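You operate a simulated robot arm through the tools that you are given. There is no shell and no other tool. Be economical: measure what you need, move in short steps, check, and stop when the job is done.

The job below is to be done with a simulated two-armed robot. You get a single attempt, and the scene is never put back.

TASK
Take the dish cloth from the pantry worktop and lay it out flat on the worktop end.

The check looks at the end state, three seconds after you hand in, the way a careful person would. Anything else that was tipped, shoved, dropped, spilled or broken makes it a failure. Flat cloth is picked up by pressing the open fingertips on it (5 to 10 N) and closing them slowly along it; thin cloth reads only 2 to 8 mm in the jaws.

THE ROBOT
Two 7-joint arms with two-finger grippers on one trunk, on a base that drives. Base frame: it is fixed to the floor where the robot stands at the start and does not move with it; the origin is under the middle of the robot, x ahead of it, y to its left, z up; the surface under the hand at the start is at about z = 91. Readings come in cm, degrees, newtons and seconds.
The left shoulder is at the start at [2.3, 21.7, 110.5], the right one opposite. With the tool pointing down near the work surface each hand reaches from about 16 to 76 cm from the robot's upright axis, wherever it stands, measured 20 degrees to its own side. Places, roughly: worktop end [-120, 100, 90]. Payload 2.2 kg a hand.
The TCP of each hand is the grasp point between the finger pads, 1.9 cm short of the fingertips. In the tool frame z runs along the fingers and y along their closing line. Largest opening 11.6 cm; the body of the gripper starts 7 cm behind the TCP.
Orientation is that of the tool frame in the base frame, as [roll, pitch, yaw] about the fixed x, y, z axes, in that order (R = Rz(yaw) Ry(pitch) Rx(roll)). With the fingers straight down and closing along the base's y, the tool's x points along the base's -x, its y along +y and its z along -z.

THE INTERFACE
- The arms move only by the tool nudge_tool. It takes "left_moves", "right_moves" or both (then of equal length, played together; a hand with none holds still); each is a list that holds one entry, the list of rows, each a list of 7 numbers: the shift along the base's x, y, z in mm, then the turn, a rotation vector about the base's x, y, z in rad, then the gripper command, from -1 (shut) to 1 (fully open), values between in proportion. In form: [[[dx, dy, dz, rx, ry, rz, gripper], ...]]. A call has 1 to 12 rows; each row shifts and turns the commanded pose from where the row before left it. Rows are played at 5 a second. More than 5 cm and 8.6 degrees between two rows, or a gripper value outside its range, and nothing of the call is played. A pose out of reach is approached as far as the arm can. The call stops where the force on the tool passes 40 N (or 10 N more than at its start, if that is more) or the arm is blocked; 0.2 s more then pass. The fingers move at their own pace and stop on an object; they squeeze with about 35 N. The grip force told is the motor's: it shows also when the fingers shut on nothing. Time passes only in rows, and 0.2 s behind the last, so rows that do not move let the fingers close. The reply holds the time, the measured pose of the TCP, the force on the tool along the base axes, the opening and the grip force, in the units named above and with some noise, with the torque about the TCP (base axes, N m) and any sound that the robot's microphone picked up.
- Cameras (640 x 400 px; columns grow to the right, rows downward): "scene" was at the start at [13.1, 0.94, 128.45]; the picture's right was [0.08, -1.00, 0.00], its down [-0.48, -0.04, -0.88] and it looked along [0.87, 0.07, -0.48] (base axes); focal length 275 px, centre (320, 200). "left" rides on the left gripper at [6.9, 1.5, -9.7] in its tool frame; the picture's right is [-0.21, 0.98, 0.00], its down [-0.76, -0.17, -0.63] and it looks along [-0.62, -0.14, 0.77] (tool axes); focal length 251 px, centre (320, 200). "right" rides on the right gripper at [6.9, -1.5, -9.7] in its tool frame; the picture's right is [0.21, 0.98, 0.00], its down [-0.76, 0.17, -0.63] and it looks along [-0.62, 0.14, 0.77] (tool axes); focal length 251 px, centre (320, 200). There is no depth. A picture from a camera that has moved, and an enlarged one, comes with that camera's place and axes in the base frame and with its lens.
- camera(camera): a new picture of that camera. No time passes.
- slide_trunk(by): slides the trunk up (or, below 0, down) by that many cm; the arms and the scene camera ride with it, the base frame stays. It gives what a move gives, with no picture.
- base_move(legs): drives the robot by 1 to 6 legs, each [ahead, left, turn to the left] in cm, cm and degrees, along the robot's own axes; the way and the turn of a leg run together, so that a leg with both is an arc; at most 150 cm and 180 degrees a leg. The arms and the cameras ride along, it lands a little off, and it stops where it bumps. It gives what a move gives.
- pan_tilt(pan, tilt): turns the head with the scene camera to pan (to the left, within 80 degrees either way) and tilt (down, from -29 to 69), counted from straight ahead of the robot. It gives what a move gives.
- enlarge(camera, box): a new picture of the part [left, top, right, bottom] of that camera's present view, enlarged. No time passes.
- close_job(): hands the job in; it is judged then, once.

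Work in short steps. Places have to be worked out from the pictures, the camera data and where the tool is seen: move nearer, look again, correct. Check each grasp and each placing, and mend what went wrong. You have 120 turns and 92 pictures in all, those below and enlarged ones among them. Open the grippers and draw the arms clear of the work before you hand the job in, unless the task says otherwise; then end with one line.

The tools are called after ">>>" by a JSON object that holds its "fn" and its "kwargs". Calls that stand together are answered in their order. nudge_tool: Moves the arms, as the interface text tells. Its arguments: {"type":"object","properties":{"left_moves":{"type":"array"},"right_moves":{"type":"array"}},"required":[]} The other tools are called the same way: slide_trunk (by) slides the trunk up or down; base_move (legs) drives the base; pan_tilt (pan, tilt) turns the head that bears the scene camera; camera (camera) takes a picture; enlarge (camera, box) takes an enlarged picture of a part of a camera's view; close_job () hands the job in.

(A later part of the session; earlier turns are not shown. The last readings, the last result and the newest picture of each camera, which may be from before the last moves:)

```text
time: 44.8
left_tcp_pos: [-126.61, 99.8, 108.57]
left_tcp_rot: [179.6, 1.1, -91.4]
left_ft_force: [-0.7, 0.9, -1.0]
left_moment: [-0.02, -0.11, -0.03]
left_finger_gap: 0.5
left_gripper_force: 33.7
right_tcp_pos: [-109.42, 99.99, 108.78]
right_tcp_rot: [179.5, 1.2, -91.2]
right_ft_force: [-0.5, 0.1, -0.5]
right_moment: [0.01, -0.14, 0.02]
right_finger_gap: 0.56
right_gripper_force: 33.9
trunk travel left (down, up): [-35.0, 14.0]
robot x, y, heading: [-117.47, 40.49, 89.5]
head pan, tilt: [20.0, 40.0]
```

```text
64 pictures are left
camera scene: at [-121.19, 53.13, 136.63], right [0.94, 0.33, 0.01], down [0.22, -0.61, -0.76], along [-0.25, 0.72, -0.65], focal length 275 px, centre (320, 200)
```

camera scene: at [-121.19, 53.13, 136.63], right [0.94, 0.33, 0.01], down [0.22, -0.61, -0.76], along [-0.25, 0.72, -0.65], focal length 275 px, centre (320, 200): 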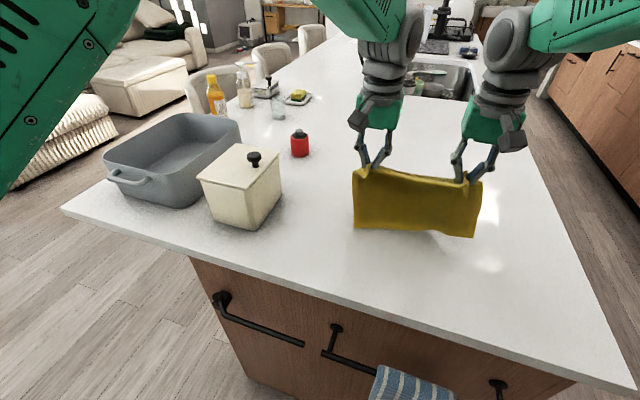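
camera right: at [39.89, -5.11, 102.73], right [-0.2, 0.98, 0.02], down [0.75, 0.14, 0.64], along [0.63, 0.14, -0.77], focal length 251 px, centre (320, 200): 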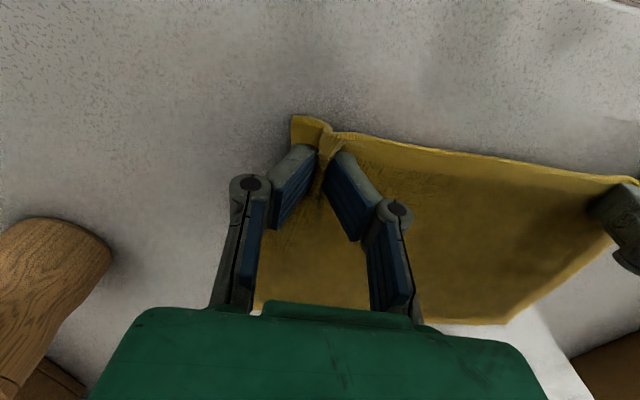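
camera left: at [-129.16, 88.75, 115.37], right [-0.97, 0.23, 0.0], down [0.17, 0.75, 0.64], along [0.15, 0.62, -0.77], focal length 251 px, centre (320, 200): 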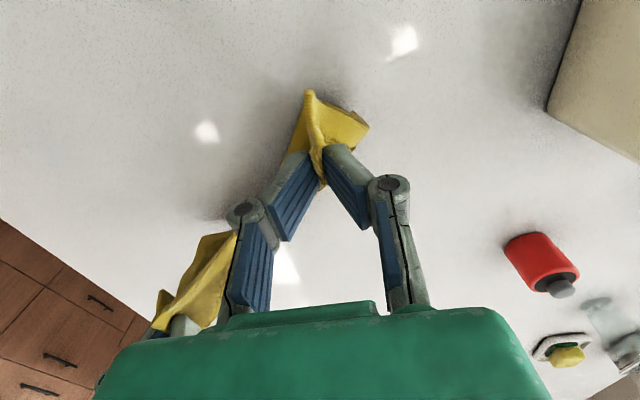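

The far edge only touches now, at y ≈ 100, which is nearer than I want. I'll raise 2 cm, go forward 9 cm, and lower fully there before starting the arc.

>>> {"fn": "nudge_tool", "kwargs": {"left_moves": [[[0, 10, 20, 0, 0, 0, -1], [0, 20, 5, 0, 0, 0, -1], [0, 20, 0, 0, 0, 0, -1], [0, 20, 0, 0, 0, 0, -1], [0, 15, 0, 0, 0, 0, -1], [0, 0, 0, 0, 0, 0, -1], [0, 0, -15, 0, 0, 0, -1], [0, 0, -15, 0, 0, 0, -1], [0, 0, -10, 0, 0, 0, -1], [0, 0, 0, 0, 0, 0, -1]]], "right_moves": [[[0, 10, 20, 0, 0, 0, -1], [0, 20, 5, 0, 0, 0, -1], [0, 20, 0, 0, 0, 0, -1], [0, 20, 0, 0, 0, 0, -1], [0, 15, 0, 0, 0, 0, -1], [0, 0, 0, 0, 0, 0, -1], [0, 0, -15, 0, 0, 0, -1], [0, 0, -15, 0, 0, 0, -1], [0, 0, -10, 0, 0, 0, -1], [0, 0, 0, 0, 0, 0, -1]]]}}

>>> {"fn": "camera", "kwargs": {"camera": "scene"}}

```text
time: 47.0
left_tcp_pos: [-124.19, 108.11, 107.1]
left_tcp_rot: [178.5, 1.3, -91.4]
left_ft_force: [0.7, -1.1, -0.7]
left_moment: [-0.01, 0.01, 0.02]
left_finger_gap: 0.5
left_gripper_force: 33.8
right_tcp_pos: [-106.9, 108.41, 107.28]
right_tcp_rot: [178.6, 1.1, -91.6]
right_ft_force: [0.6, -0.4, 0.1]
right_moment: [-0.01, -0.02, -0.01]
right_finger_gap: 0.57
right_gripper_force: 34.2
trunk travel left (down, up): [-35.0, 14.0]
robot x, y, heading: [-116.78, 40.8, 89.3]
head pan, tilt: [20.0, 40.0]
```

```text
63 pictures are left
camera scene: at [-118.96, 53.13, 136.67], right [0.94, 0.33, -0.01], down [0.21, -0.61, -0.76], along [-0.26, 0.72, -0.65], focal length 275 px, centre (320, 200)
```

scene: 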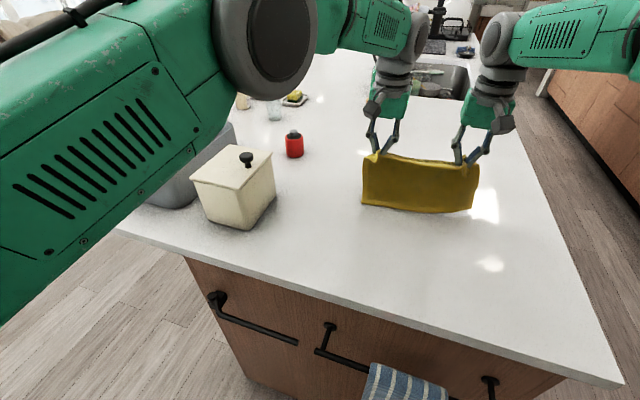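

The far edge is now down at y ≈ 108. I'll lay it by moving back and down along the arc.

>>> {"fn": "nudge_tool", "kwargs": {"left_moves": [[[0, -18, -3, 0, 0, 0, -1], [0, -18, -3, 0, 0, 0, -1], [0, -18, -7, 0, 0, 0, -1], [0, -18, -8, 0, 0, 0, -1], [0, -15, -11, 0, 0, 0, -1], [0, -15, -11, 0, 0, 0, -1], [0, -12, -14, 0, 0, 0, -1], [0, -12, -14, 0, 0, 0, -1], [0, -9, -16, 0, 0, 0, -1], [0, -8, -16, 0, 0, 0, -1], [0, 0, 0, 0, 0, 0, -1]]], "right_moves": [[[0, -18, -3, 0, 0, 0, -1], [0, -18, -3, 0, 0, 0, -1], [0, -18, -7, 0, 0, 0, -1], [0, -18, -8, 0, 0, 0, -1], [0, -15, -11, 0, 0, 0, -1], [0, -15, -11, 0, 0, 0, -1], [0, -12, -14, 0, 0, 0, -1], [0, -12, -14, 0, 0, 0, -1], [0, -9, -16, 0, 0, 0, -1], [0, -8, -16, 0, 0, 0, -1], [0, 0, 0, 0, 0, 0, -1]]]}}

>>> {"fn": "camera", "kwargs": {"camera": "scene"}}

>>> {"fn": "camera", "kwargs": {"camera": "left"}}

```text
time: 49.4
left_tcp_pos: [-125.69, 93.8, 96.91]
left_tcp_rot: [179.2, 1.2, -91.4]
left_ft_force: [0.6, -0.7, 0.2]
left_moment: [0.06, -0.08, 0.0]
left_finger_gap: 0.5
left_gripper_force: 33.7
right_tcp_pos: [-108.31, 93.97, 97.06]
right_tcp_rot: [179.1, 1.2, -91.3]
right_ft_force: [0.4, -0.4, -0.2]
right_moment: [0.0, -0.09, 0.0]
right_finger_gap: 0.53
right_gripper_force: 34.2
trunk travel left (down, up): [-35.0, 14.0]
robot x, y, heading: [-116.9, 40.59, 89.2]
head pan, tilt: [20.0, 40.0]
```

```text
62 pictures are left
camera scene: at [-120.51, 53.01, 136.66], right [0.94, 0.33, 0.0], down [0.21, -0.61, -0.76], along [-0.25, 0.72, -0.65], focal length 275 px, centre (320, 200)
```

scene: 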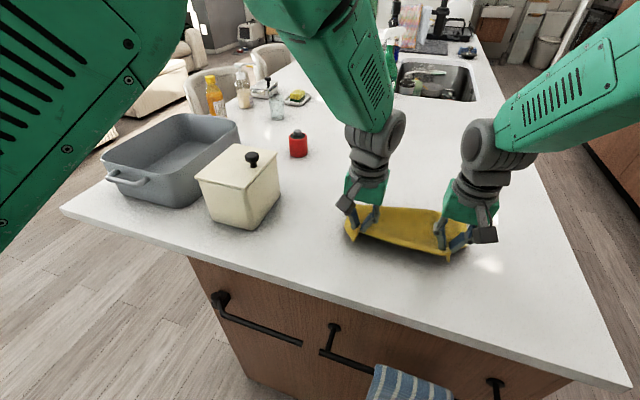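

```text
61 pictures are left
camera left: at [-127.11, 86.89, 106.39], right [-0.97, 0.24, 0.02], down [0.19, 0.74, 0.65], along [0.14, 0.63, -0.76], focal length 251 px, centre (320, 200)
```

left: 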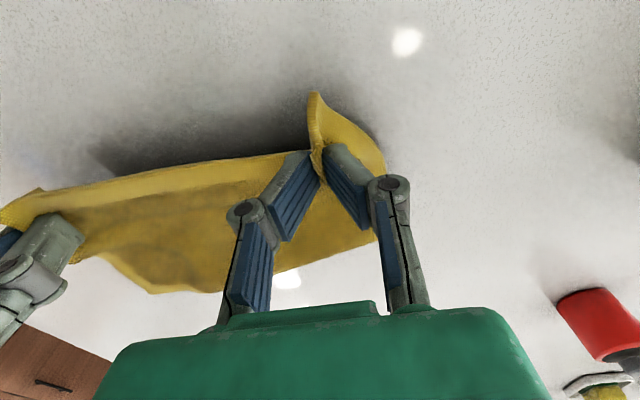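

It's laying out well, with the sheet running forward from the hands. I'll finish lowering to just above contact and pull back slightly to straighten it.

>>> {"fn": "nudge_tool", "kwargs": {"left_moves": [[[0, -10, -10, 0, 0, 0, -1], [0, -8, -10, 0, 0, 0, -1], [0, -8, -8, 0, 0, 0, -1], [-3, -8, 0, 0, 0, 0, -1], [0, 0, 0, 0, 0, 0, -1]]], "right_moves": [[[0, -10, -10, 0, 0, 0, -1], [0, -8, -10, 0, 0, 0, -1], [0, -8, -8, 0, 0, 0, -1], [3, -8, 0, 0, 0, 0, -1], [0, 0, 0, 0, 0, 0, -1]]]}}

>>> {"fn": "camera", "kwargs": {"camera": "scene"}}

>>> {"fn": "camera", "kwargs": {"camera": "left"}}

>>> {"fn": "camera", "kwargs": {"camera": "right"}}

```text
time: 50.6
left_tcp_pos: [-125.42, 90.34, 93.89]
left_tcp_rot: [179.1, 1.0, -91.2]
left_ft_force: [4.6, -0.5, 0.7]
left_moment: [-0.01, -0.12, 0.02]
left_finger_gap: 0.51
left_gripper_force: 33.8
right_tcp_pos: [-107.46, 90.57, 94.33]
right_tcp_rot: [178.8, 1.2, -91.5]
right_ft_force: [-4.7, 0.9, -0.6]
right_moment: [0.02, 0.07, -0.04]
right_finger_gap: 0.56
right_gripper_force: 34.1
trunk travel left (down, up): [-35.0, 14.0]
robot x, y, heading: [-117.19, 40.31, 89.1]
head pan, tilt: [20.0, 40.0]
```

```text
60 pictures are left
camera scene: at [-119.65, 53.01, 136.67], right [0.94, 0.33, 0.0], down [0.21, -0.61, -0.76], along [-0.25, 0.72, -0.65], focal length 275 px, centre (320, 200)
```

scene: 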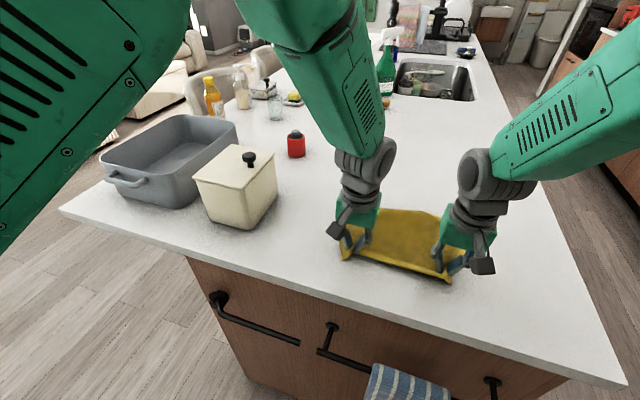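

```text
59 pictures are left
camera left: at [-126.85, 83.54, 103.52], right [-0.97, 0.23, 0.02], down [0.19, 0.74, 0.64], along [0.14, 0.63, -0.77], focal length 251 px, centre (320, 200)
```

left: 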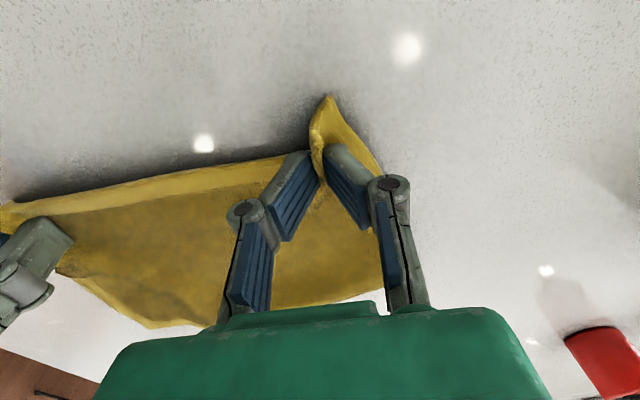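

```text
58 pictures are left
camera right: at [-105.97, 83.64, 103.75], right [-0.98, -0.19, 0.02], down [-0.14, 0.75, 0.65], along [-0.14, 0.64, -0.76], focal length 251 px, centre (320, 200)
```

right: 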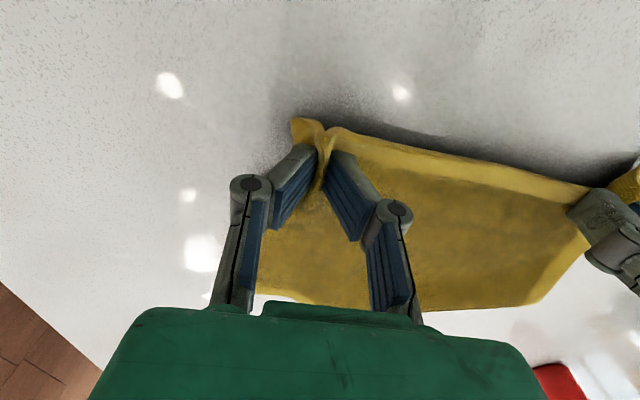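

The far part lies flat. Now I'll lower the last few mm to light contact, keeping the grip.

>>> {"fn": "nudge_tool", "kwargs": {"left_moves": [[[0, -2, -3, 0, 0, 0, -1], [0, -2, -3, 0, 0, 0, -1], [0, 0, 0, 0, 0, 0, -1]]], "right_moves": [[[0, -2, -4, 0, 0, 0, -1], [0, -2, -4, 0, 0, 0, -1], [0, 0, 0, 0, 0, 0, -1]]]}}

```text
time: 51.4
left_tcp_pos: [-125.58, 90.18, 93.62]
left_tcp_rot: [179.4, 1.4, -91.1]
left_ft_force: [3.9, -0.9, -0.4]
left_moment: [0.0, -0.11, 0.02]
left_finger_gap: 0.54
left_gripper_force: 33.2
right_tcp_pos: [-107.8, 90.14, 93.35]
right_tcp_rot: [178.9, 1.1, -91.4]
right_ft_force: [-5.0, 0.2, -0.9]
right_moment: [0.03, 0.06, -0.06]
right_finger_gap: 0.56
right_gripper_force: 33.6
trunk travel left (down, up): [-35.0, 14.0]
robot x, y, heading: [-116.99, 40.88, 89.0]
head pan, tilt: [20.0, 40.0]
```

>>> {"fn": "nudge_tool", "kwargs": {"left_moves": [[[0, 0, -3, 0, 0, 0, -1], [0, 0, -3, 0, 0, 0, -1], [0, 0, 0, 0, 0, 0, -1]]], "right_moves": [[[0, 0, -2, 0, 0, 0, -1], [0, 0, -2, 0, 0, 0, -1], [0, 0, 0, 0, 0, 0, -1]]]}}

```text
time: 52.2
left_tcp_pos: [-125.49, 90.15, 93.17]
left_tcp_rot: [179.3, 1.4, -91.2]
left_ft_force: [6.1, 3.5, 14.8]
left_moment: [0.06, -0.18, 0.0]
left_finger_gap: 0.51
left_gripper_force: 33.3
right_tcp_pos: [-107.74, 90.05, 93.19]
right_tcp_rot: [178.9, 1.4, -91.3]
right_ft_force: [-6.1, 2.6, 14.6]
right_moment: [-0.05, 0.02, -0.05]
right_finger_gap: 0.54
right_gripper_force: 33.8
trunk travel left (down, up): [-35.0, 14.0]
robot x, y, heading: [-116.95, 40.25, 89.1]
head pan, tilt: [20.0, 40.0]
```

Both are in contact at about 15 N. I'll ease off 1 mm and open slowly so the fingertips spread the bunched cloth back out.

>>> {"fn": "nudge_tool", "kwargs": {"left_moves": [[[0, 0, 1, 0, 0, 0, -0.9], [0, 0, 0, 0, 0, 0, -0.8], [0, 0, 0, 0, 0, 0, -0.7], [0, 0, 0, 0, 0, 0, -0.6], [0, 0, 0, 0, 0, 0, -0.5], [0, 0, 0, 0, 0, 0, -0.4], [0, 0, 0, 0, 0, 0, -0.3], [0, 0, 0, 0, 0, 0, -0.2], [0, 0, 0, 0, 0, 0, -0.1], [0, 0, 0, 0, 0, 0, -0.1]]], "right_moves": [[[0, 0, 1, 0, 0, 0, -0.9], [0, 0, 0, 0, 0, 0, -0.8], [0, 0, 0, 0, 0, 0, -0.7], [0, 0, 0, 0, 0, 0, -0.6], [0, 0, 0, 0, 0, 0, -0.5], [0, 0, 0, 0, 0, 0, -0.4], [0, 0, 0, 0, 0, 0, -0.3], [0, 0, 0, 0, 0, 0, -0.2], [0, 0, 0, 0, 0, 0, -0.1], [0, 0, 0, 0, 0, 0, -0.1]]]}}

>>> {"fn": "camera", "kwargs": {"camera": "left"}}

>>> {"fn": "camera", "kwargs": {"camera": "right"}}

```text
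time: 54.4
left_tcp_pos: [-125.64, 90.02, 93.08]
left_tcp_rot: [179.2, 1.2, -91.0]
left_ft_force: [0.0, -0.4, 4.3]
left_moment: [0.04, 0.01, 0.02]
left_finger_gap: 5.2
left_gripper_force: 3.9
right_tcp_pos: [-107.71, 90.19, 93.14]
right_tcp_rot: [178.9, 1.2, -91.3]
right_ft_force: [0.1, 0.5, 4.7]
right_moment: [-0.04, -0.01, 0.01]
right_finger_gap: 5.48
right_gripper_force: 0.1
trunk travel left (down, up): [-35.0, 14.0]
robot x, y, heading: [-117.01, 40.95, 89.3]
head pan, tilt: [20.0, 40.0]
```

```text
57 pictures are left
camera left: at [-127.04, 83.12, 102.63], right [-0.97, 0.23, 0.02], down [0.19, 0.74, 0.65], along [0.14, 0.63, -0.76], focal length 251 px, centre (320, 200)
```

left: 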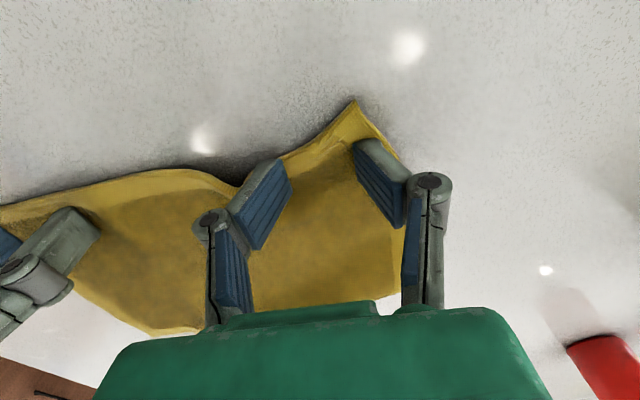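

```text
56 pictures are left
camera right: at [-106.12, 83.16, 102.63], right [-0.98, -0.19, 0.01], down [-0.14, 0.75, 0.65], along [-0.14, 0.64, -0.76], focal length 251 px, centre (320, 200)
```

right: 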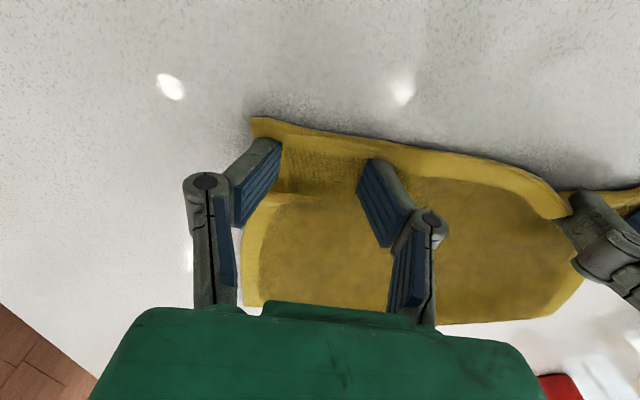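

The corners have spread, but some slack is humped between the hands. While still pressing lightly, I'll drag both hands outward about 1 cm to take it out.

>>> {"fn": "nudge_tool", "kwargs": {"left_moves": [[[-3, -1, -1, 0, 0, 0, -0.1], [-4, -1, 0, 0, 0, 0, -0.1], [-4, -1, 0, 0, 0, 0, -0.1], [0, 0, 0, 0, 0, 0, -0.1]]], "right_moves": [[[3, -1, -1, 0, 0, 0, -0.1], [4, -1, 0, 0, 0, 0, -0.1], [4, -1, 0, 0, 0, 0, -0.1], [0, 0, 0, 0, 0, 0, -0.1]]]}}

>>> {"fn": "camera", "kwargs": {"camera": "left"}}

>>> {"fn": "camera", "kwargs": {"camera": "right"}}

```text
time: 55.4
left_tcp_pos: [-126.49, 89.61, 93.0]
left_tcp_rot: [178.9, 1.3, -91.5]
left_ft_force: [1.0, -0.2, 10.0]
left_moment: [-0.01, -0.05, -0.02]
left_finger_gap: 5.26
left_gripper_force: 4.1
right_tcp_pos: [-106.6, 89.7, 93.08]
right_tcp_rot: [178.9, 1.2, -91.3]
right_ft_force: [-2.4, 0.4, 9.4]
right_moment: [-0.02, 0.14, -0.01]
right_finger_gap: 5.13
right_gripper_force: 5.2
trunk travel left (down, up): [-35.0, 14.0]
robot x, y, heading: [-117.34, 40.41, 89.2]
head pan, tilt: [20.0, 40.0]
```

```text
55 pictures are left
camera left: at [-127.99, 82.69, 102.55], right [-0.97, 0.24, 0.02], down [0.2, 0.74, 0.65], along [0.14, 0.63, -0.76], focal length 251 px, centre (320, 200)
```

left: 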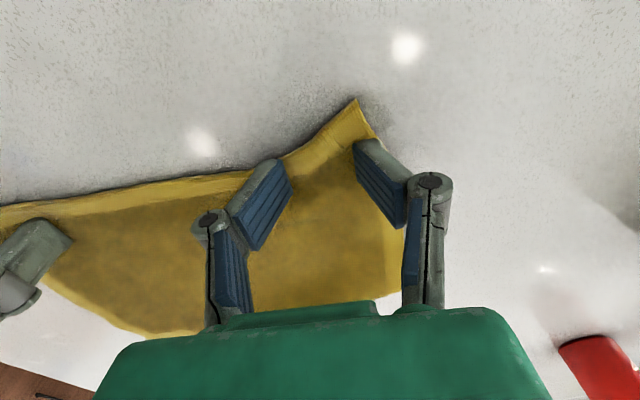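

```text
54 pictures are left
camera right: at [-105.01, 82.81, 102.57], right [-0.98, -0.19, 0.01], down [-0.14, 0.75, 0.65], along [-0.14, 0.64, -0.76], focal length 251 px, centre (320, 200)
```

right: 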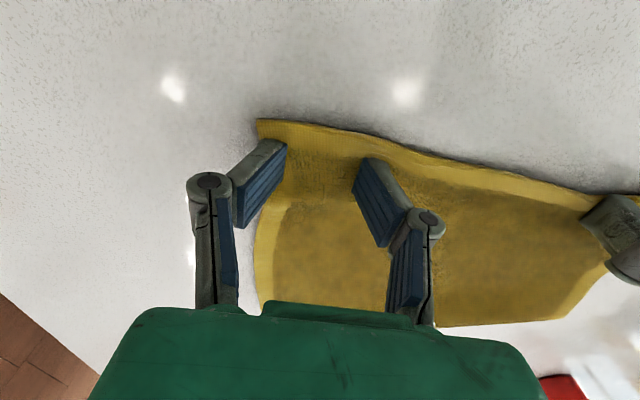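

The slack is out. I'll lift both hands straight up and check the cloth.

>>> {"fn": "nudge_tool", "kwargs": {"left_moves": [[[0, 0, 5, 0, 0, 0, -0.1], [0, 0, 20, 0, 0, 0, -0.1], [0, 0, 40, 0, 0, 0, -0.1], [0, 0, 40, 0, 0, 0, -0.1], [0, -20, 40, 0, 0, 0, -0.1], [0, -20, 40, 0, 0, 0, -0.1], [0, 0, 0, 0, 0, 0, -0.1]]], "right_moves": [[[0, 0, 5, 0, 0, 0, -0.1], [0, 0, 20, 0, 0, 0, -0.1], [0, 0, 40, 0, 0, 0, -0.1], [0, 0, 40, 0, 0, 0, -0.1], [0, -20, 40, 0, 0, 0, -0.1], [0, -20, 40, 0, 0, 0, -0.1], [0, 0, 0, 0, 0, 0, -0.1]]]}}

>>> {"fn": "camera", "kwargs": {"camera": "scene"}}

>>> {"fn": "camera", "kwargs": {"camera": "left"}}

>>> {"fn": "camera", "kwargs": {"camera": "right"}}

```text
time: 57.0
left_tcp_pos: [-126.7, 86.06, 111.18]
left_tcp_rot: [178.9, 0.9, -91.4]
left_ft_force: [-0.8, 0.7, -0.6]
left_moment: [-0.01, -0.02, -0.01]
left_finger_gap: 5.22
left_gripper_force: 0.0
right_tcp_pos: [-106.62, 86.22, 111.33]
right_tcp_rot: [178.9, 0.9, -91.4]
right_ft_force: [0.1, 0.6, -0.8]
right_moment: [-0.06, 0.0, -0.01]
right_finger_gap: 5.21
right_gripper_force: 0.1
trunk travel left (down, up): [-35.0, 14.0]
robot x, y, heading: [-116.84, 40.66, 89.1]
head pan, tilt: [20.0, 40.0]
```

```text
53 pictures are left
camera scene: at [-119.87, 53.15, 136.64], right [0.94, 0.33, 0.0], down [0.21, -0.61, -0.76], along [-0.25, 0.72, -0.65], focal length 275 px, centre (320, 200)
```

scene: 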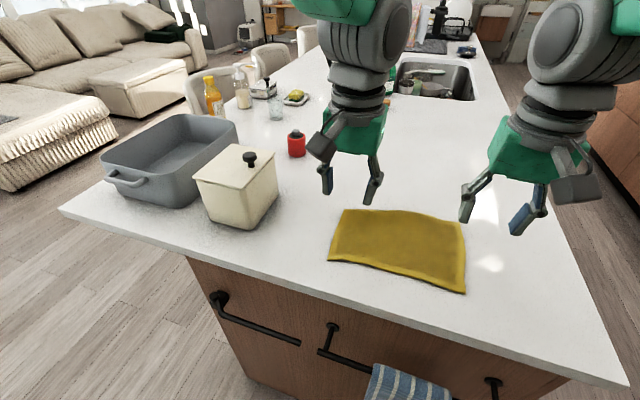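

```text
52 pictures are left
camera left: at [-128.06, 79.14, 120.73], right [-0.97, 0.24, 0.02], down [0.2, 0.74, 0.64], along [0.14, 0.63, -0.77], focal length 251 px, centre (320, 200)
```

left: 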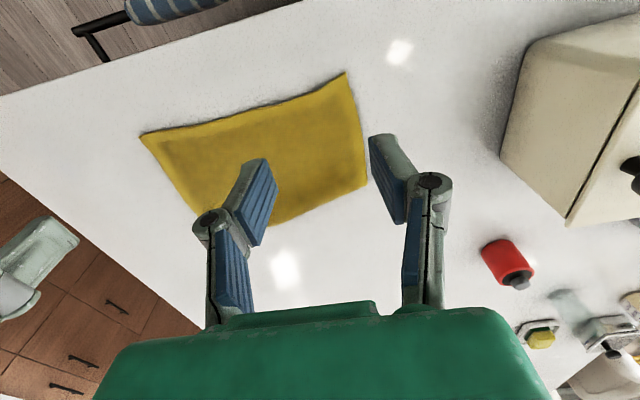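

```text
51 pictures are left
camera right: at [-105.06, 79.27, 120.84], right [-0.98, -0.19, 0.01], down [-0.14, 0.75, 0.65], along [-0.14, 0.63, -0.76], focal length 251 px, centre (320, 200)
```

right: 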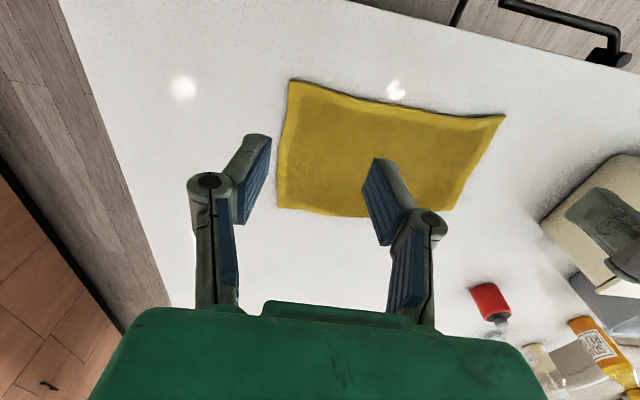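

The cloth lies flat, centred near (−116, 97). I'll zoom in to check for a folded edge and look at the surroundings.

>>> {"fn": "enlarge", "kwargs": {"camera": "scene", "box": [300, 180, 500, 305]}}

```text
3.20 times, centred on (400, 242) of scene
camera zoom: at [-119.87, 53.15, 136.64], right [0.94, 0.33, 0.0], down [0.21, -0.61, -0.76], along [-0.25, 0.72, -0.65], focal length 881 px, centre (64, 64)
```

zoom: 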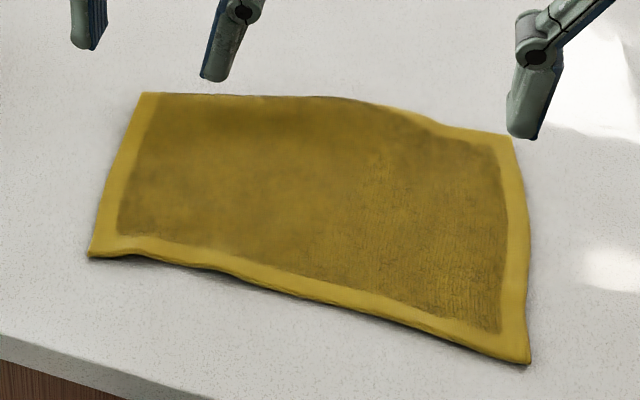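

The far edge hides its hem near the middle, which may be a small ridge. I'll check it from the wrist cameras.

>>> {"fn": "nudge_tool", "kwargs": {"left_moves": [[[-15, -10, 20, 0, 0, 0, -0.1], [-15, -10, 20, 0, 0, 0, -0.1], [0, 0, 0, 0, 0, 0, -0.1]]], "right_moves": [[[40, 0, 0, 0, 0, 0, -0.1], [40, 0, 0, 0, 0, 0, -0.1], [0, 0, 0, 0, 0, 0, -0.1]]]}}

>>> {"fn": "camera", "kwargs": {"camera": "right"}}

>>> {"fn": "camera", "kwargs": {"camera": "left"}}

```text
time: 57.8
left_tcp_pos: [-129.54, 83.72, 115.35]
left_tcp_rot: [178.9, 1.2, -91.3]
left_ft_force: [0.3, 0.7, -0.2]
left_moment: [0.02, -0.05, 0.0]
left_finger_gap: 5.25
left_gripper_force: 0.0
right_tcp_pos: [-98.34, 85.94, 111.36]
right_tcp_rot: [179.0, 1.0, -91.4]
right_ft_force: [-0.7, 0.7, 1.1]
right_moment: [0.03, -0.05, 0.01]
right_finger_gap: 5.23
right_gripper_force: 0.0
trunk travel left (down, up): [-35.0, 14.0]
robot x, y, heading: [-117.01, 40.4, 88.9]
head pan, tilt: [20.0, 40.0]
```

```text
49 pictures are left
camera right: at [-96.75, 79.0, 120.87], right [-0.98, -0.19, 0.02], down [-0.14, 0.75, 0.65], along [-0.14, 0.64, -0.76], focal length 251 px, centre (320, 200)
```

right: 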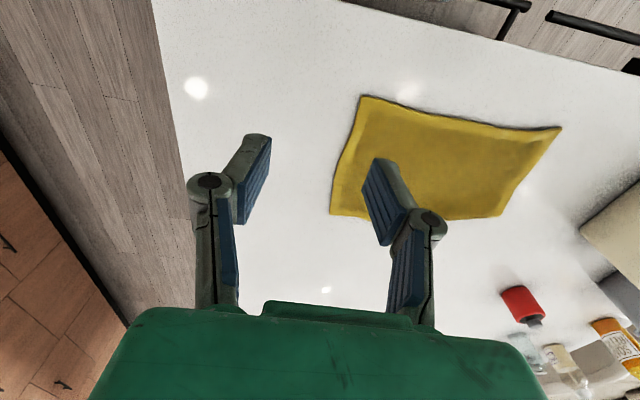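

```text
48 pictures are left
camera left: at [-130.89, 76.87, 124.96], right [-0.97, 0.24, 0.02], down [0.2, 0.74, 0.64], along [0.14, 0.63, -0.76], focal length 251 px, centre (320, 200)
```

left: 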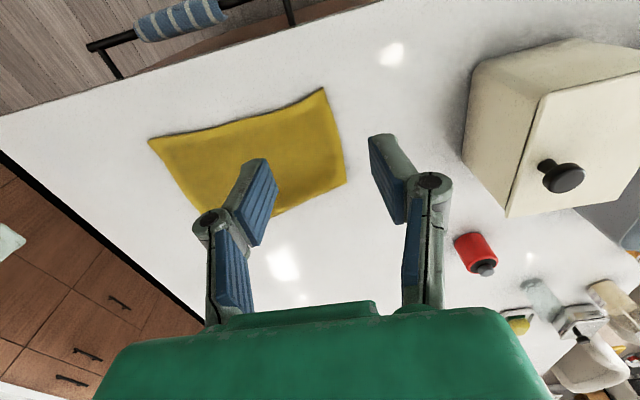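

>>> {"fn": "nudge_tool", "kwargs": {"right_moves": [[[30, 25, 20, 0, 0, 0, -0.1], [30, 25, 20, 0, 0, 0, -0.1], [0, 0, 0, 0, 0, 0, -0.1]]]}}

>>> {"fn": "enlarge", "kwargs": {"camera": "right", "box": [360, 50, 620, 212]}}

>>> {"fn": "pan_tilt", "kwargs": {"pan": 0, "tilt": 45}}

>>> {"fn": "enlarge", "kwargs": {"camera": "scene", "box": [200, 100, 440, 250]}}

```text
time: 58.6
left_tcp_pos: [-129.37, 83.59, 115.49]
left_tcp_rot: [178.8, 1.2, -91.5]
left_ft_force: [-0.4, 0.3, 0.6]
left_moment: [0.02, -0.02, 0.03]
left_finger_gap: 5.24
left_gripper_force: 0.0
right_tcp_pos: [-92.27, 90.85, 115.54]
right_tcp_rot: [178.7, 1.1, -91.2]
right_ft_force: [0.1, -0.6, 1.0]
right_moment: [-0.01, 0.02, -0.03]
right_finger_gap: 5.23
right_gripper_force: 0.2
trunk travel left (down, up): [-35.0, 14.0]
robot x, y, heading: [-117.33, 40.47, 89.1]
head pan, tilt: [20.0, 40.0]
```

```text
2.46 times, centred on (490, 131) of right
camera zoom: at [-90.69, 83.85, 124.99], right [-0.98, -0.19, 0.02], down [-0.14, 0.75, 0.65], along [-0.14, 0.64, -0.76], focal length 619 px, centre (-98, 370)
```

zoom: 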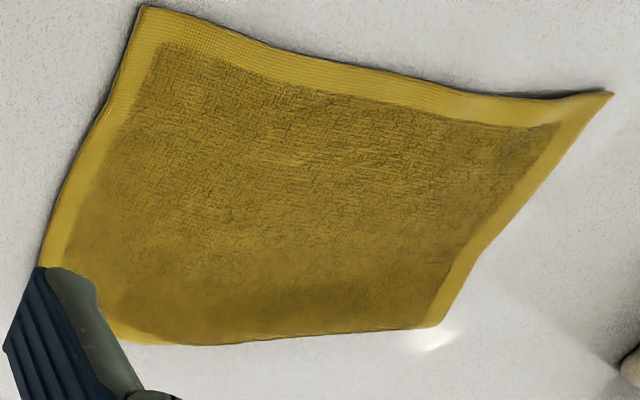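

```text
time: 59.4
left_tcp_pos: [-129.39, 83.77, 115.35]
left_tcp_rot: [178.8, 1.1, -91.4]
left_ft_force: [0.4, -0.5, -0.6]
left_moment: [0.03, -0.02, 0.04]
left_finger_gap: 5.23
left_gripper_force: 0.0
right_tcp_pos: [-92.3, 90.9, 115.5]
right_tcp_rot: [178.9, 1.1, -91.3]
right_ft_force: [0.1, 0.3, -0.2]
right_moment: [0.0, 0.01, 0.0]
right_finger_gap: 5.22
right_gripper_force: 0.0
trunk travel left (down, up): [-35.0, 14.0]
robot x, y, heading: [-116.48, 40.66, 89.1]
head pan, tilt: [0.0, 45.0]
```

```text
2.67 times, centred on (320, 175) of scene
camera zoom: at [-116.69, 52.97, 135.95], right [1.0, -0.01, 0.0], down [-0.01, -0.71, -0.7], along [0.01, 0.7, -0.71], focal length 734 px, centre (320, 267)
```

zoom: 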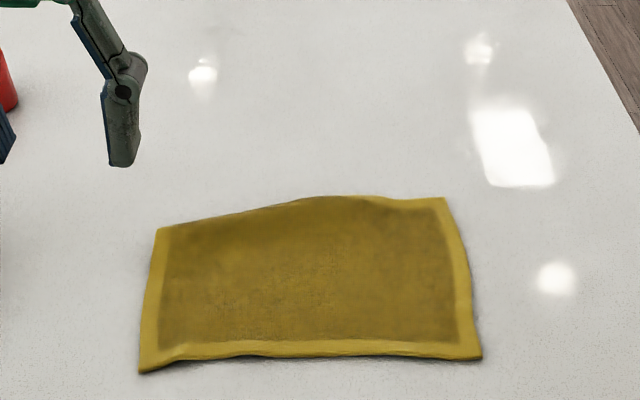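

The hem is missing along the far-left edge: the left side measures 16 cm deep against 19–20 cm on the right, so that edge is tucked under. I'll re-grasp the near corners, lift, and lay it again with the far edge trailing.

>>> {"fn": "nudge_tool", "kwargs": {"left_moves": [[[7, 10, -10, 0, 0, 0, -0.1], [7, 10, -20, 0, 0, 0, -0.1], [7, 10, -30, 0, 0, 0, -0.1], [7, 10, -30, 0, 0, 0, -0.1], [6, 6, -40, 0, 0, 0, -0.1], [0, 0, -40, 0, 0, 0, -0.1], [0, 0, -30, 0, 0, 0, -0.1], [0, 0, 0, 0, 0, 0, -0.1]]], "right_moves": [[[-35, -2, -10, 0, 0, 0, -0.1], [-35, -2, -20, 0, 0, 0, -0.1], [-35, -2, -30, 0, 0, 0, -0.1], [-30, -2, -30, 0, 0, 0, -0.1], [-29, -3, -38, 0, 0, 0, -0.1], [0, 0, -40, 0, 0, 0, -0.1], [0, 0, -32, 0, 0, 0, -0.1], [0, 0, 0, 0, 0, 0, -0.1]]]}}

>>> {"fn": "camera", "kwargs": {"camera": "left"}}

>>> {"fn": "camera", "kwargs": {"camera": "right"}}

```text
time: 61.2
left_tcp_pos: [-126.29, 88.26, 95.62]
left_tcp_rot: [179.2, 1.1, -91.1]
left_ft_force: [-0.3, -0.2, 0.1]
left_moment: [0.04, -0.01, 0.02]
left_finger_gap: 5.21
left_gripper_force: 0.1
right_tcp_pos: [-108.93, 89.85, 95.49]
right_tcp_rot: [178.6, 1.1, -91.7]
right_ft_force: [-0.1, 1.0, -0.1]
right_moment: [0.01, 0.03, 0.05]
right_finger_gap: 5.21
right_gripper_force: 0.1
trunk travel left (down, up): [-35.0, 14.0]
robot x, y, heading: [-117.06, 40.42, 89.2]
head pan, tilt: [0.0, 45.0]
```

```text
45 pictures are left
camera left: at [-127.65, 81.35, 105.12], right [-0.97, 0.23, 0.02], down [0.19, 0.74, 0.65], along [0.14, 0.63, -0.76], focal length 251 px, centre (320, 200)
```

left: 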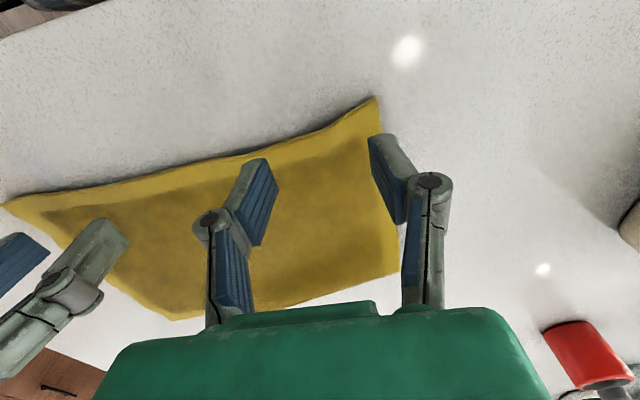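

```text
44 pictures are left
camera right: at [-107.25, 82.73, 105.02], right [-0.98, -0.19, 0.02], down [-0.13, 0.75, 0.65], along [-0.13, 0.64, -0.76], focal length 251 px, centre (320, 200)
```

right: 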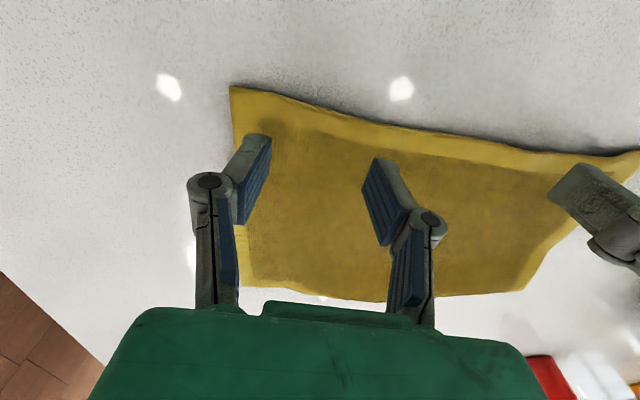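

Left needs 6 mm inward and right 5 mm nearer the edge. I'll lower both to just above contact, then touch down.

>>> {"fn": "nudge_tool", "kwargs": {"left_moves": [[[6, 2, -12, 0, 0, 0, -0.1], [0, 0, -9, 0, 0, 0, -0.1], [0, 0, -4, 0, 0, 0, -0.1], [0, 0, 0, 0, 0, 0, -0.1]]], "right_moves": [[[1, -5, -12, 0, 0, 0, -0.1], [0, 0, -8, 0, 0, 0, -0.1], [0, 0, -4, 0, 0, 0, -0.1], [0, 0, 0, 0, 0, 0, -0.1]]]}}

```text
time: 62.2
left_tcp_pos: [-125.67, 88.66, 93.11]
left_tcp_rot: [179.4, 1.3, -91.0]
left_ft_force: [1.6, -0.5, 18.0]
left_moment: [-0.01, -0.12, -0.02]
left_finger_gap: 5.09
left_gripper_force: 6.8
right_tcp_pos: [-108.81, 89.4, 93.27]
right_tcp_rot: [178.7, 1.2, -91.5]
right_ft_force: [-1.0, 1.0, 7.1]
right_moment: [-0.01, -0.16, 0.03]
right_finger_gap: 5.32
right_gripper_force: 0.7
trunk travel left (down, up): [-35.0, 14.0]
robot x, y, heading: [-116.84, 40.15, 89.3]
head pan, tilt: [0.0, 45.0]
```

Left is at 18 N, so I'll ease it by 1 mm; right is good at 7 N. Then I'll close both slowly.

>>> {"fn": "nudge_tool", "kwargs": {"left_moves": [[[0, 0, 1, 0, 0, 0, -0.1], [0, 0, 0, 0, 0, 0, -0.18], [0, 0, 0, 0, 0, 0, -0.26], [0, 0, 0, 0, 0, 0, -0.34], [0, 0, 0, 0, 0, 0, -0.42], [0, 0, 0, 0, 0, 0, -0.5], [0, 0, 0, 0, 0, 0, -0.58], [0, 0, 0, 0, 0, 0, -0.66], [0, 0, 0, 0, 0, 0, -0.74], [0, 0, 0, 0, 0, 0, -0.82], [0, 0, 0, 0, 0, 0, -0.9], [0, 0, 0, 0, 0, 0, -1]]], "right_moves": [[[0, 0, 0, 0, 0, 0, -0.1], [0, 0, 0, 0, 0, 0, -0.18], [0, 0, 0, 0, 0, 0, -0.26], [0, 0, 0, 0, 0, 0, -0.34], [0, 0, 0, 0, 0, 0, -0.42], [0, 0, 0, 0, 0, 0, -0.5], [0, 0, 0, 0, 0, 0, -0.58], [0, 0, 0, 0, 0, 0, -0.66], [0, 0, 0, 0, 0, 0, -0.74], [0, 0, 0, 0, 0, 0, -0.82], [0, 0, 0, 0, 0, 0, -0.9], [0, 0, 0, 0, 0, 0, -1]]]}}

>>> {"fn": "camera", "kwargs": {"camera": "left"}}

>>> {"fn": "camera", "kwargs": {"camera": "right"}}

```text
time: 64.8
left_tcp_pos: [-125.75, 88.48, 93.32]
left_tcp_rot: [179.5, 1.2, -90.9]
left_ft_force: [6.4, 0.2, 9.4]
left_moment: [-0.02, -0.14, 0.03]
left_finger_gap: 0.54
left_gripper_force: 34.4
right_tcp_pos: [-108.89, 89.2, 93.3]
right_tcp_rot: [178.7, 1.2, -91.6]
right_ft_force: [-5.2, -0.5, 5.8]
right_moment: [0.0, 0.06, -0.01]
right_finger_gap: 0.54
right_gripper_force: 34.3
trunk travel left (down, up): [-35.0, 14.0]
robot x, y, heading: [-117.16, 40.62, 89.1]
head pan, tilt: [0.0, 45.0]
```

```text
43 pictures are left
camera left: at [-127.15, 81.65, 102.77], right [-0.97, 0.23, 0.01], down [0.18, 0.74, 0.65], along [0.14, 0.63, -0.76], focal length 251 px, centre (320, 200)
```

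left: 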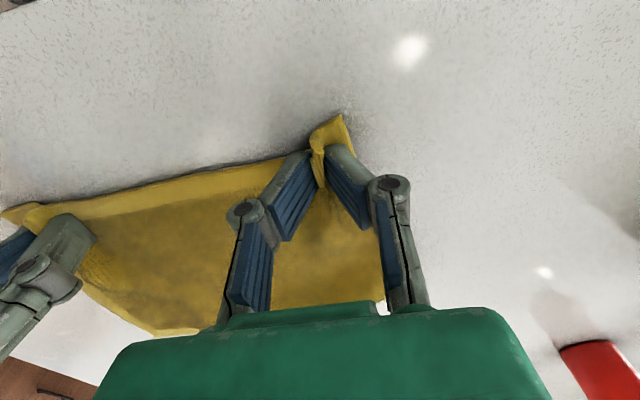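

```text
42 pictures are left
camera right: at [-107.25, 82.27, 102.73], right [-0.98, -0.19, 0.02], down [-0.13, 0.75, 0.65], along [-0.14, 0.64, -0.76], focal length 251 px, centre (320, 200)
```

right: 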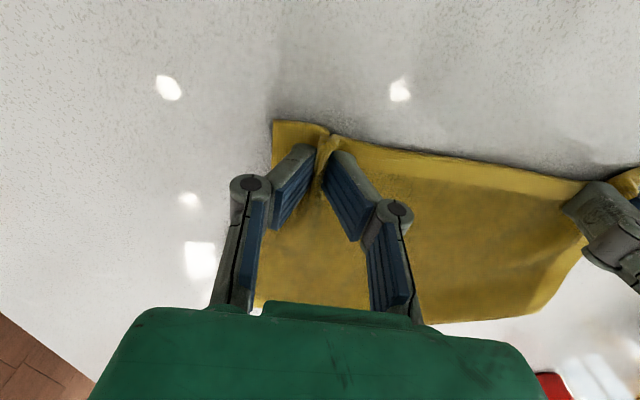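

Both corners are gripped with 5.4 mm gaps. I'll lift straight up until the cloth hangs free.

>>> {"fn": "nudge_tool", "kwargs": {"left_moves": [[[0, 0, 10, 0, 0, 0, -1], [0, 0, 20, 0, 0, 0, -1], [0, 0, 25, 0, 0, 0, -1], [0, 0, 30, 0, 0, 0, -1], [0, 0, 30, 0, 0, 0, -1], [0, 0, 30, 0, 0, 0, -1], [0, 0, 30, 0, 0, 0, -1], [0, 0, 30, 0, 0, 0, -1], [0, 0, 20, 0, 0, 0, -1], [0, 0, 0, 0, 0, 0, -1]]], "right_moves": [[[0, -2, 10, 0, 0, 0, -1], [0, -2, 20, 0, 0, 0, -1], [0, -2, 25, 0, 0, 0, -1], [0, 0, 30, 0, 0, 0, -1], [0, 0, 30, 0, 0, 0, -1], [0, 0, 30, 0, 0, 0, -1], [0, 0, 30, 0, 0, 0, -1], [0, 0, 30, 0, 0, 0, -1], [0, 0, 20, 0, 0, 0, -1], [0, 0, 0, 0, 0, 0, -1]]]}}

>>> {"fn": "camera", "kwargs": {"camera": "scene"}}

```text
time: 67.0
left_tcp_pos: [-125.52, 88.6, 115.56]
left_tcp_rot: [178.9, 1.1, -91.4]
left_ft_force: [2.7, -0.5, 0.8]
left_moment: [0.02, -0.1, 0.03]
left_finger_gap: 0.54
left_gripper_force: 34.0
right_tcp_pos: [-108.98, 88.67, 115.67]
right_tcp_rot: [178.9, 1.1, -91.4]
right_ft_force: [-3.8, 0.8, -0.1]
right_moment: [0.02, 0.04, -0.01]
right_finger_gap: 0.57
right_gripper_force: 33.8
trunk travel left (down, up): [-35.0, 14.0]
robot x, y, heading: [-116.76, 40.4, 89.3]
head pan, tilt: [0.0, 45.0]
```

```text
41 pictures are left
camera scene: at [-116.97, 53.03, 135.94], right [1.0, -0.01, 0.0], down [-0.01, -0.71, -0.7], along [0.01, 0.7, -0.71], focal length 275 px, centre (320, 200)
```

scene: 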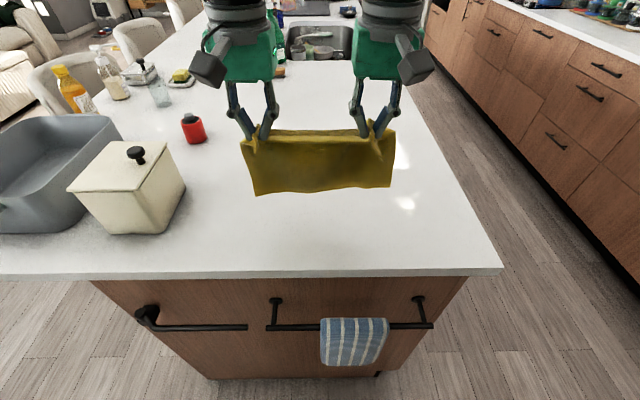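

The cloth hangs free again. I'll move forward 20 cm at this height and let it settle.

>>> {"fn": "nudge_tool", "kwargs": {"left_moves": [[[0, 20, 0, 0, 0, 0, -1], [0, 25, 0, 0, 0, 0, -1], [0, 25, 0, 0, 0, 0, -1], [0, 25, 0, 0, 0, 0, -1], [0, 25, 0, 0, 0, 0, -1], [0, 25, 0, 0, 0, 0, -1], [0, 25, 0, 0, 0, 0, -1], [0, 20, 0, 0, 0, 0, -1], [0, 10, 0, 0, 0, 0, -1], [0, 0, -15, 0, 0, 0, -1], [0, 0, -15, 0, 0, 0, -1], [0, 0, 0, 0, 0, 0, -1]]], "right_moves": [[[0, 20, 0, 0, 0, 0, -1], [0, 25, 0, 0, 0, 0, -1], [0, 25, 0, 0, 0, 0, -1], [0, 25, 0, 0, 0, 0, -1], [0, 25, 0, 0, 0, 0, -1], [0, 25, 0, 0, 0, 0, -1], [0, 25, 0, 0, 0, 0, -1], [0, 20, 0, 0, 0, 0, -1], [0, 10, 0, 0, 0, 0, -1], [0, 0, -15, 0, 0, 0, -1], [0, 0, -15, 0, 0, 0, -1], [0, 0, 0, 0, 0, 0, -1]]]}}

>>> {"fn": "camera", "kwargs": {"camera": "scene"}}

```text
time: 69.6
left_tcp_pos: [-125.56, 108.79, 112.44]
left_tcp_rot: [179.0, 1.2, -91.4]
left_ft_force: [3.9, -0.4, 0.9]
left_moment: [0.03, -0.1, 0.06]
left_finger_gap: 0.54
left_gripper_force: 34.0
right_tcp_pos: [-108.86, 108.21, 112.58]
right_tcp_rot: [178.9, 1.1, -91.3]
right_ft_force: [-4.0, 0.2, -0.1]
right_moment: [-0.02, 0.05, 0.0]
right_finger_gap: 0.56
right_gripper_force: 34.0
right hand out of reach, approached as far as the arm can: row 9
trunk travel left (down, up): [-35.0, 14.0]
robot x, y, heading: [-116.91, 40.38, 89.1]
head pan, tilt: [0.0, 45.0]
```

```text
40 pictures are left
camera scene: at [-116.98, 53.25, 135.93], right [1.0, -0.01, 0.0], down [-0.01, -0.71, -0.7], along [0.01, 0.7, -0.71], focal length 275 px, centre (320, 200)
```

scene: 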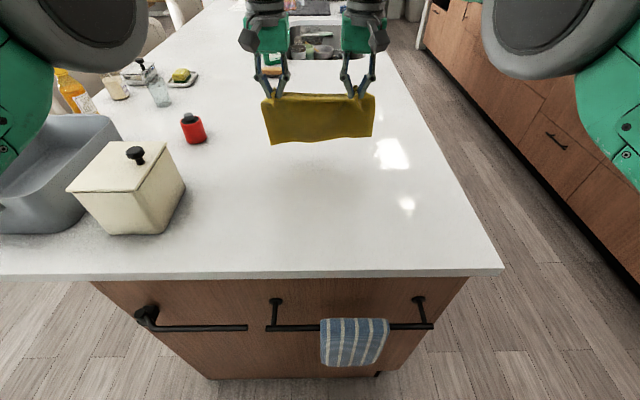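

By geometry the bottom hangs only about 13 cm below the hands, compared with 20 cm at first. I'll zoom in to see whether the lower edge is still folded.

>>> {"fn": "enlarge", "kwargs": {"camera": "scene", "box": [240, 75, 400, 175]}}

>>> {"fn": "camera", "kwargs": {"camera": "left"}}

>>> {"fn": "camera", "kwargs": {"camera": "right"}}

```text
4.00 times, centred on (320, 125) of scene
camera zoom: at [-116.98, 53.25, 135.93], right [1.0, -0.01, 0.0], down [-0.01, -0.71, -0.7], along [0.01, 0.7, -0.71], focal length 1101 px, centre (320, 500)
```

zoom: 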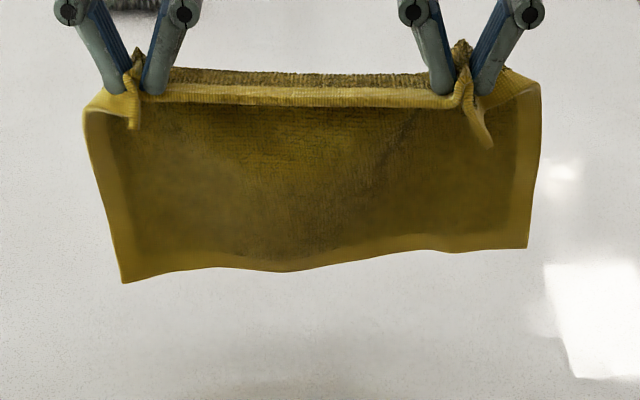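

```text
38 pictures are left
camera left: at [-126.88, 101.81, 122.06], right [-0.97, 0.24, 0.02], down [0.2, 0.74, 0.64], along [0.14, 0.63, -0.76], focal length 251 px, centre (320, 200)
```

left: 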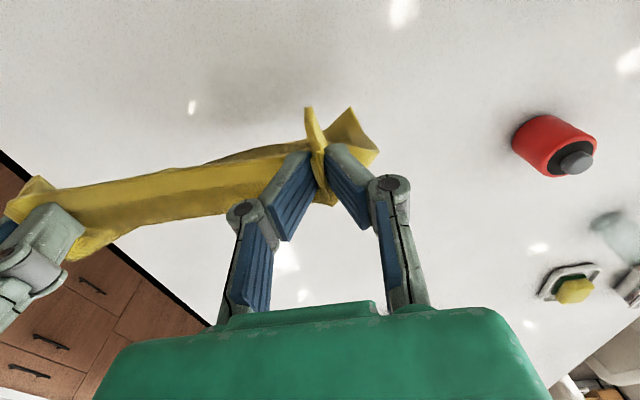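

```text
37 pictures are left
camera right: at [-107.21, 101.27, 122.05], right [-0.98, -0.19, 0.01], down [-0.14, 0.75, 0.65], along [-0.14, 0.64, -0.76], focal length 251 px, centre (320, 200)
```

right: 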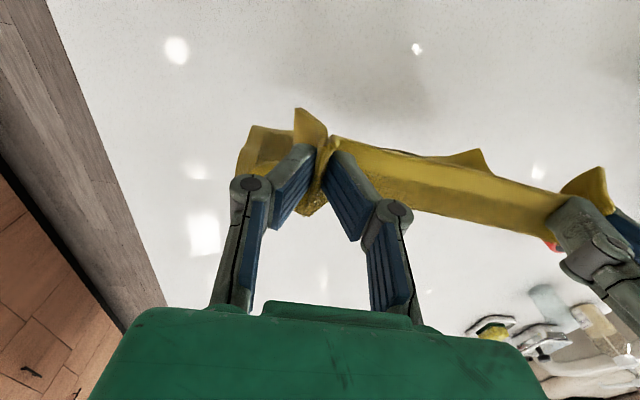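

The whole bottom hem shows now, so the tuck has opened. The bottom is about 7 cm above the surface. I'll lower 6 cm and then go back and down with the far edge trailing.

>>> {"fn": "nudge_tool", "kwargs": {"left_moves": [[[0, 0, -20, 0, 0, 0, -1], [0, 0, -20, 0, 0, 0, -1], [0, -5, -20, 0, 0, 0, -1], [0, -16, -4, 0, 0, 0, -1], [0, -16, -4, 0, 0, 0, -1], [0, -16, -12, 0, 0, 0, -1], [0, -16, -12, 0, 0, 0, -1], [0, -16, -12, 0, 0, 0, -1], [0, -16, -12, 0, 0, 0, -1], [0, 0, 0, 0, 0, 0, -1]]], "right_moves": [[[0, 0, -20, 0, 0, 0, -1], [0, 0, -20, 0, 0, 0, -1], [0, -5, -20, 0, 0, 0, -1], [0, -16, -4, 0, 0, 0, -1], [0, -16, -4, 0, 0, 0, -1], [0, -16, -12, 0, 0, 0, -1], [0, -16, -12, 0, 0, 0, -1], [0, -16, -12, 0, 0, 0, -1], [0, -16, -12, 0, 0, 0, -1], [0, 0, 0, 0, 0, 0, -1]]]}}

>>> {"fn": "camera", "kwargs": {"camera": "scene"}}

>>> {"fn": "camera", "kwargs": {"camera": "left"}}

>>> {"fn": "camera", "kwargs": {"camera": "right"}}

```text
time: 71.8
left_tcp_pos: [-125.62, 98.51, 100.81]
left_tcp_rot: [179.0, 1.2, -91.4]
left_ft_force: [6.7, 0.0, -0.7]
left_moment: [-0.02, -0.17, 0.0]
left_finger_gap: 0.56
left_gripper_force: 33.4
right_tcp_pos: [-108.73, 97.85, 100.83]
right_tcp_rot: [179.0, 1.1, -91.4]
right_ft_force: [-6.7, -0.3, -1.0]
right_moment: [-0.01, 0.11, -0.03]
right_finger_gap: 0.55
right_gripper_force: 34.1
trunk travel left (down, up): [-35.0, 14.0]
robot x, y, heading: [-116.93, 40.36, 89.2]
head pan, tilt: [0.0, 45.0]
```

```text
36 pictures are left
camera scene: at [-116.97, 53.18, 135.93], right [1.0, -0.01, 0.0], down [-0.01, -0.71, -0.7], along [0.01, 0.7, -0.71], focal length 275 px, centre (320, 200)
```

scene: 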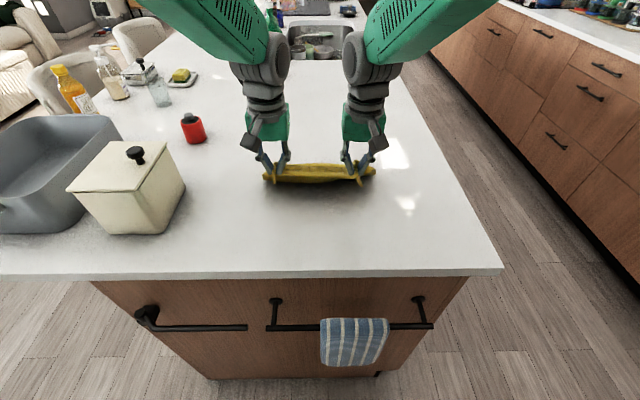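

```text
35 pictures are left
camera left: at [-127.04, 91.54, 110.37], right [-0.97, 0.24, 0.02], down [0.2, 0.74, 0.64], along [0.14, 0.63, -0.76], focal length 251 px, centre (320, 200)
```

left: 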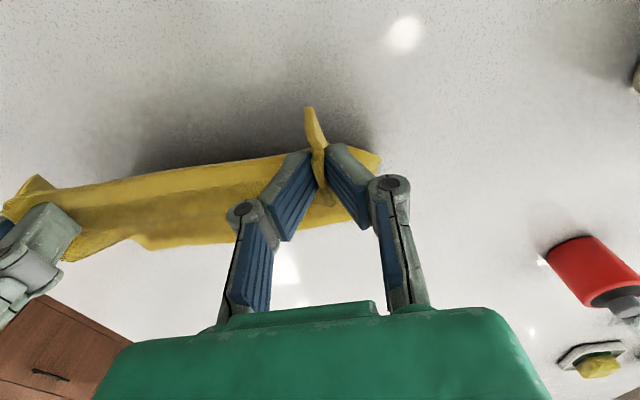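

```text
34 pictures are left
camera right: at [-107.18, 90.96, 110.34], right [-0.98, -0.19, 0.01], down [-0.14, 0.75, 0.65], along [-0.14, 0.64, -0.76], focal length 251 px, centre (320, 200)
```

right: 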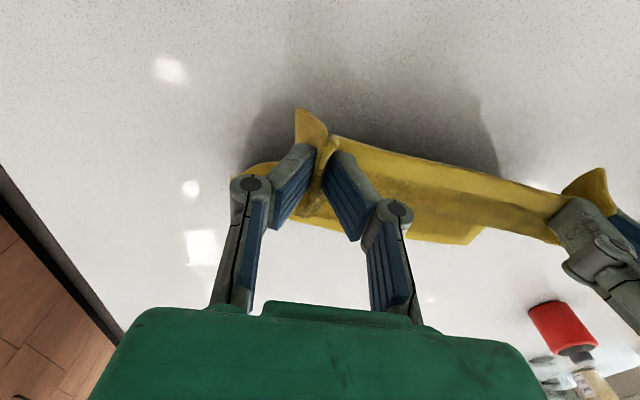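

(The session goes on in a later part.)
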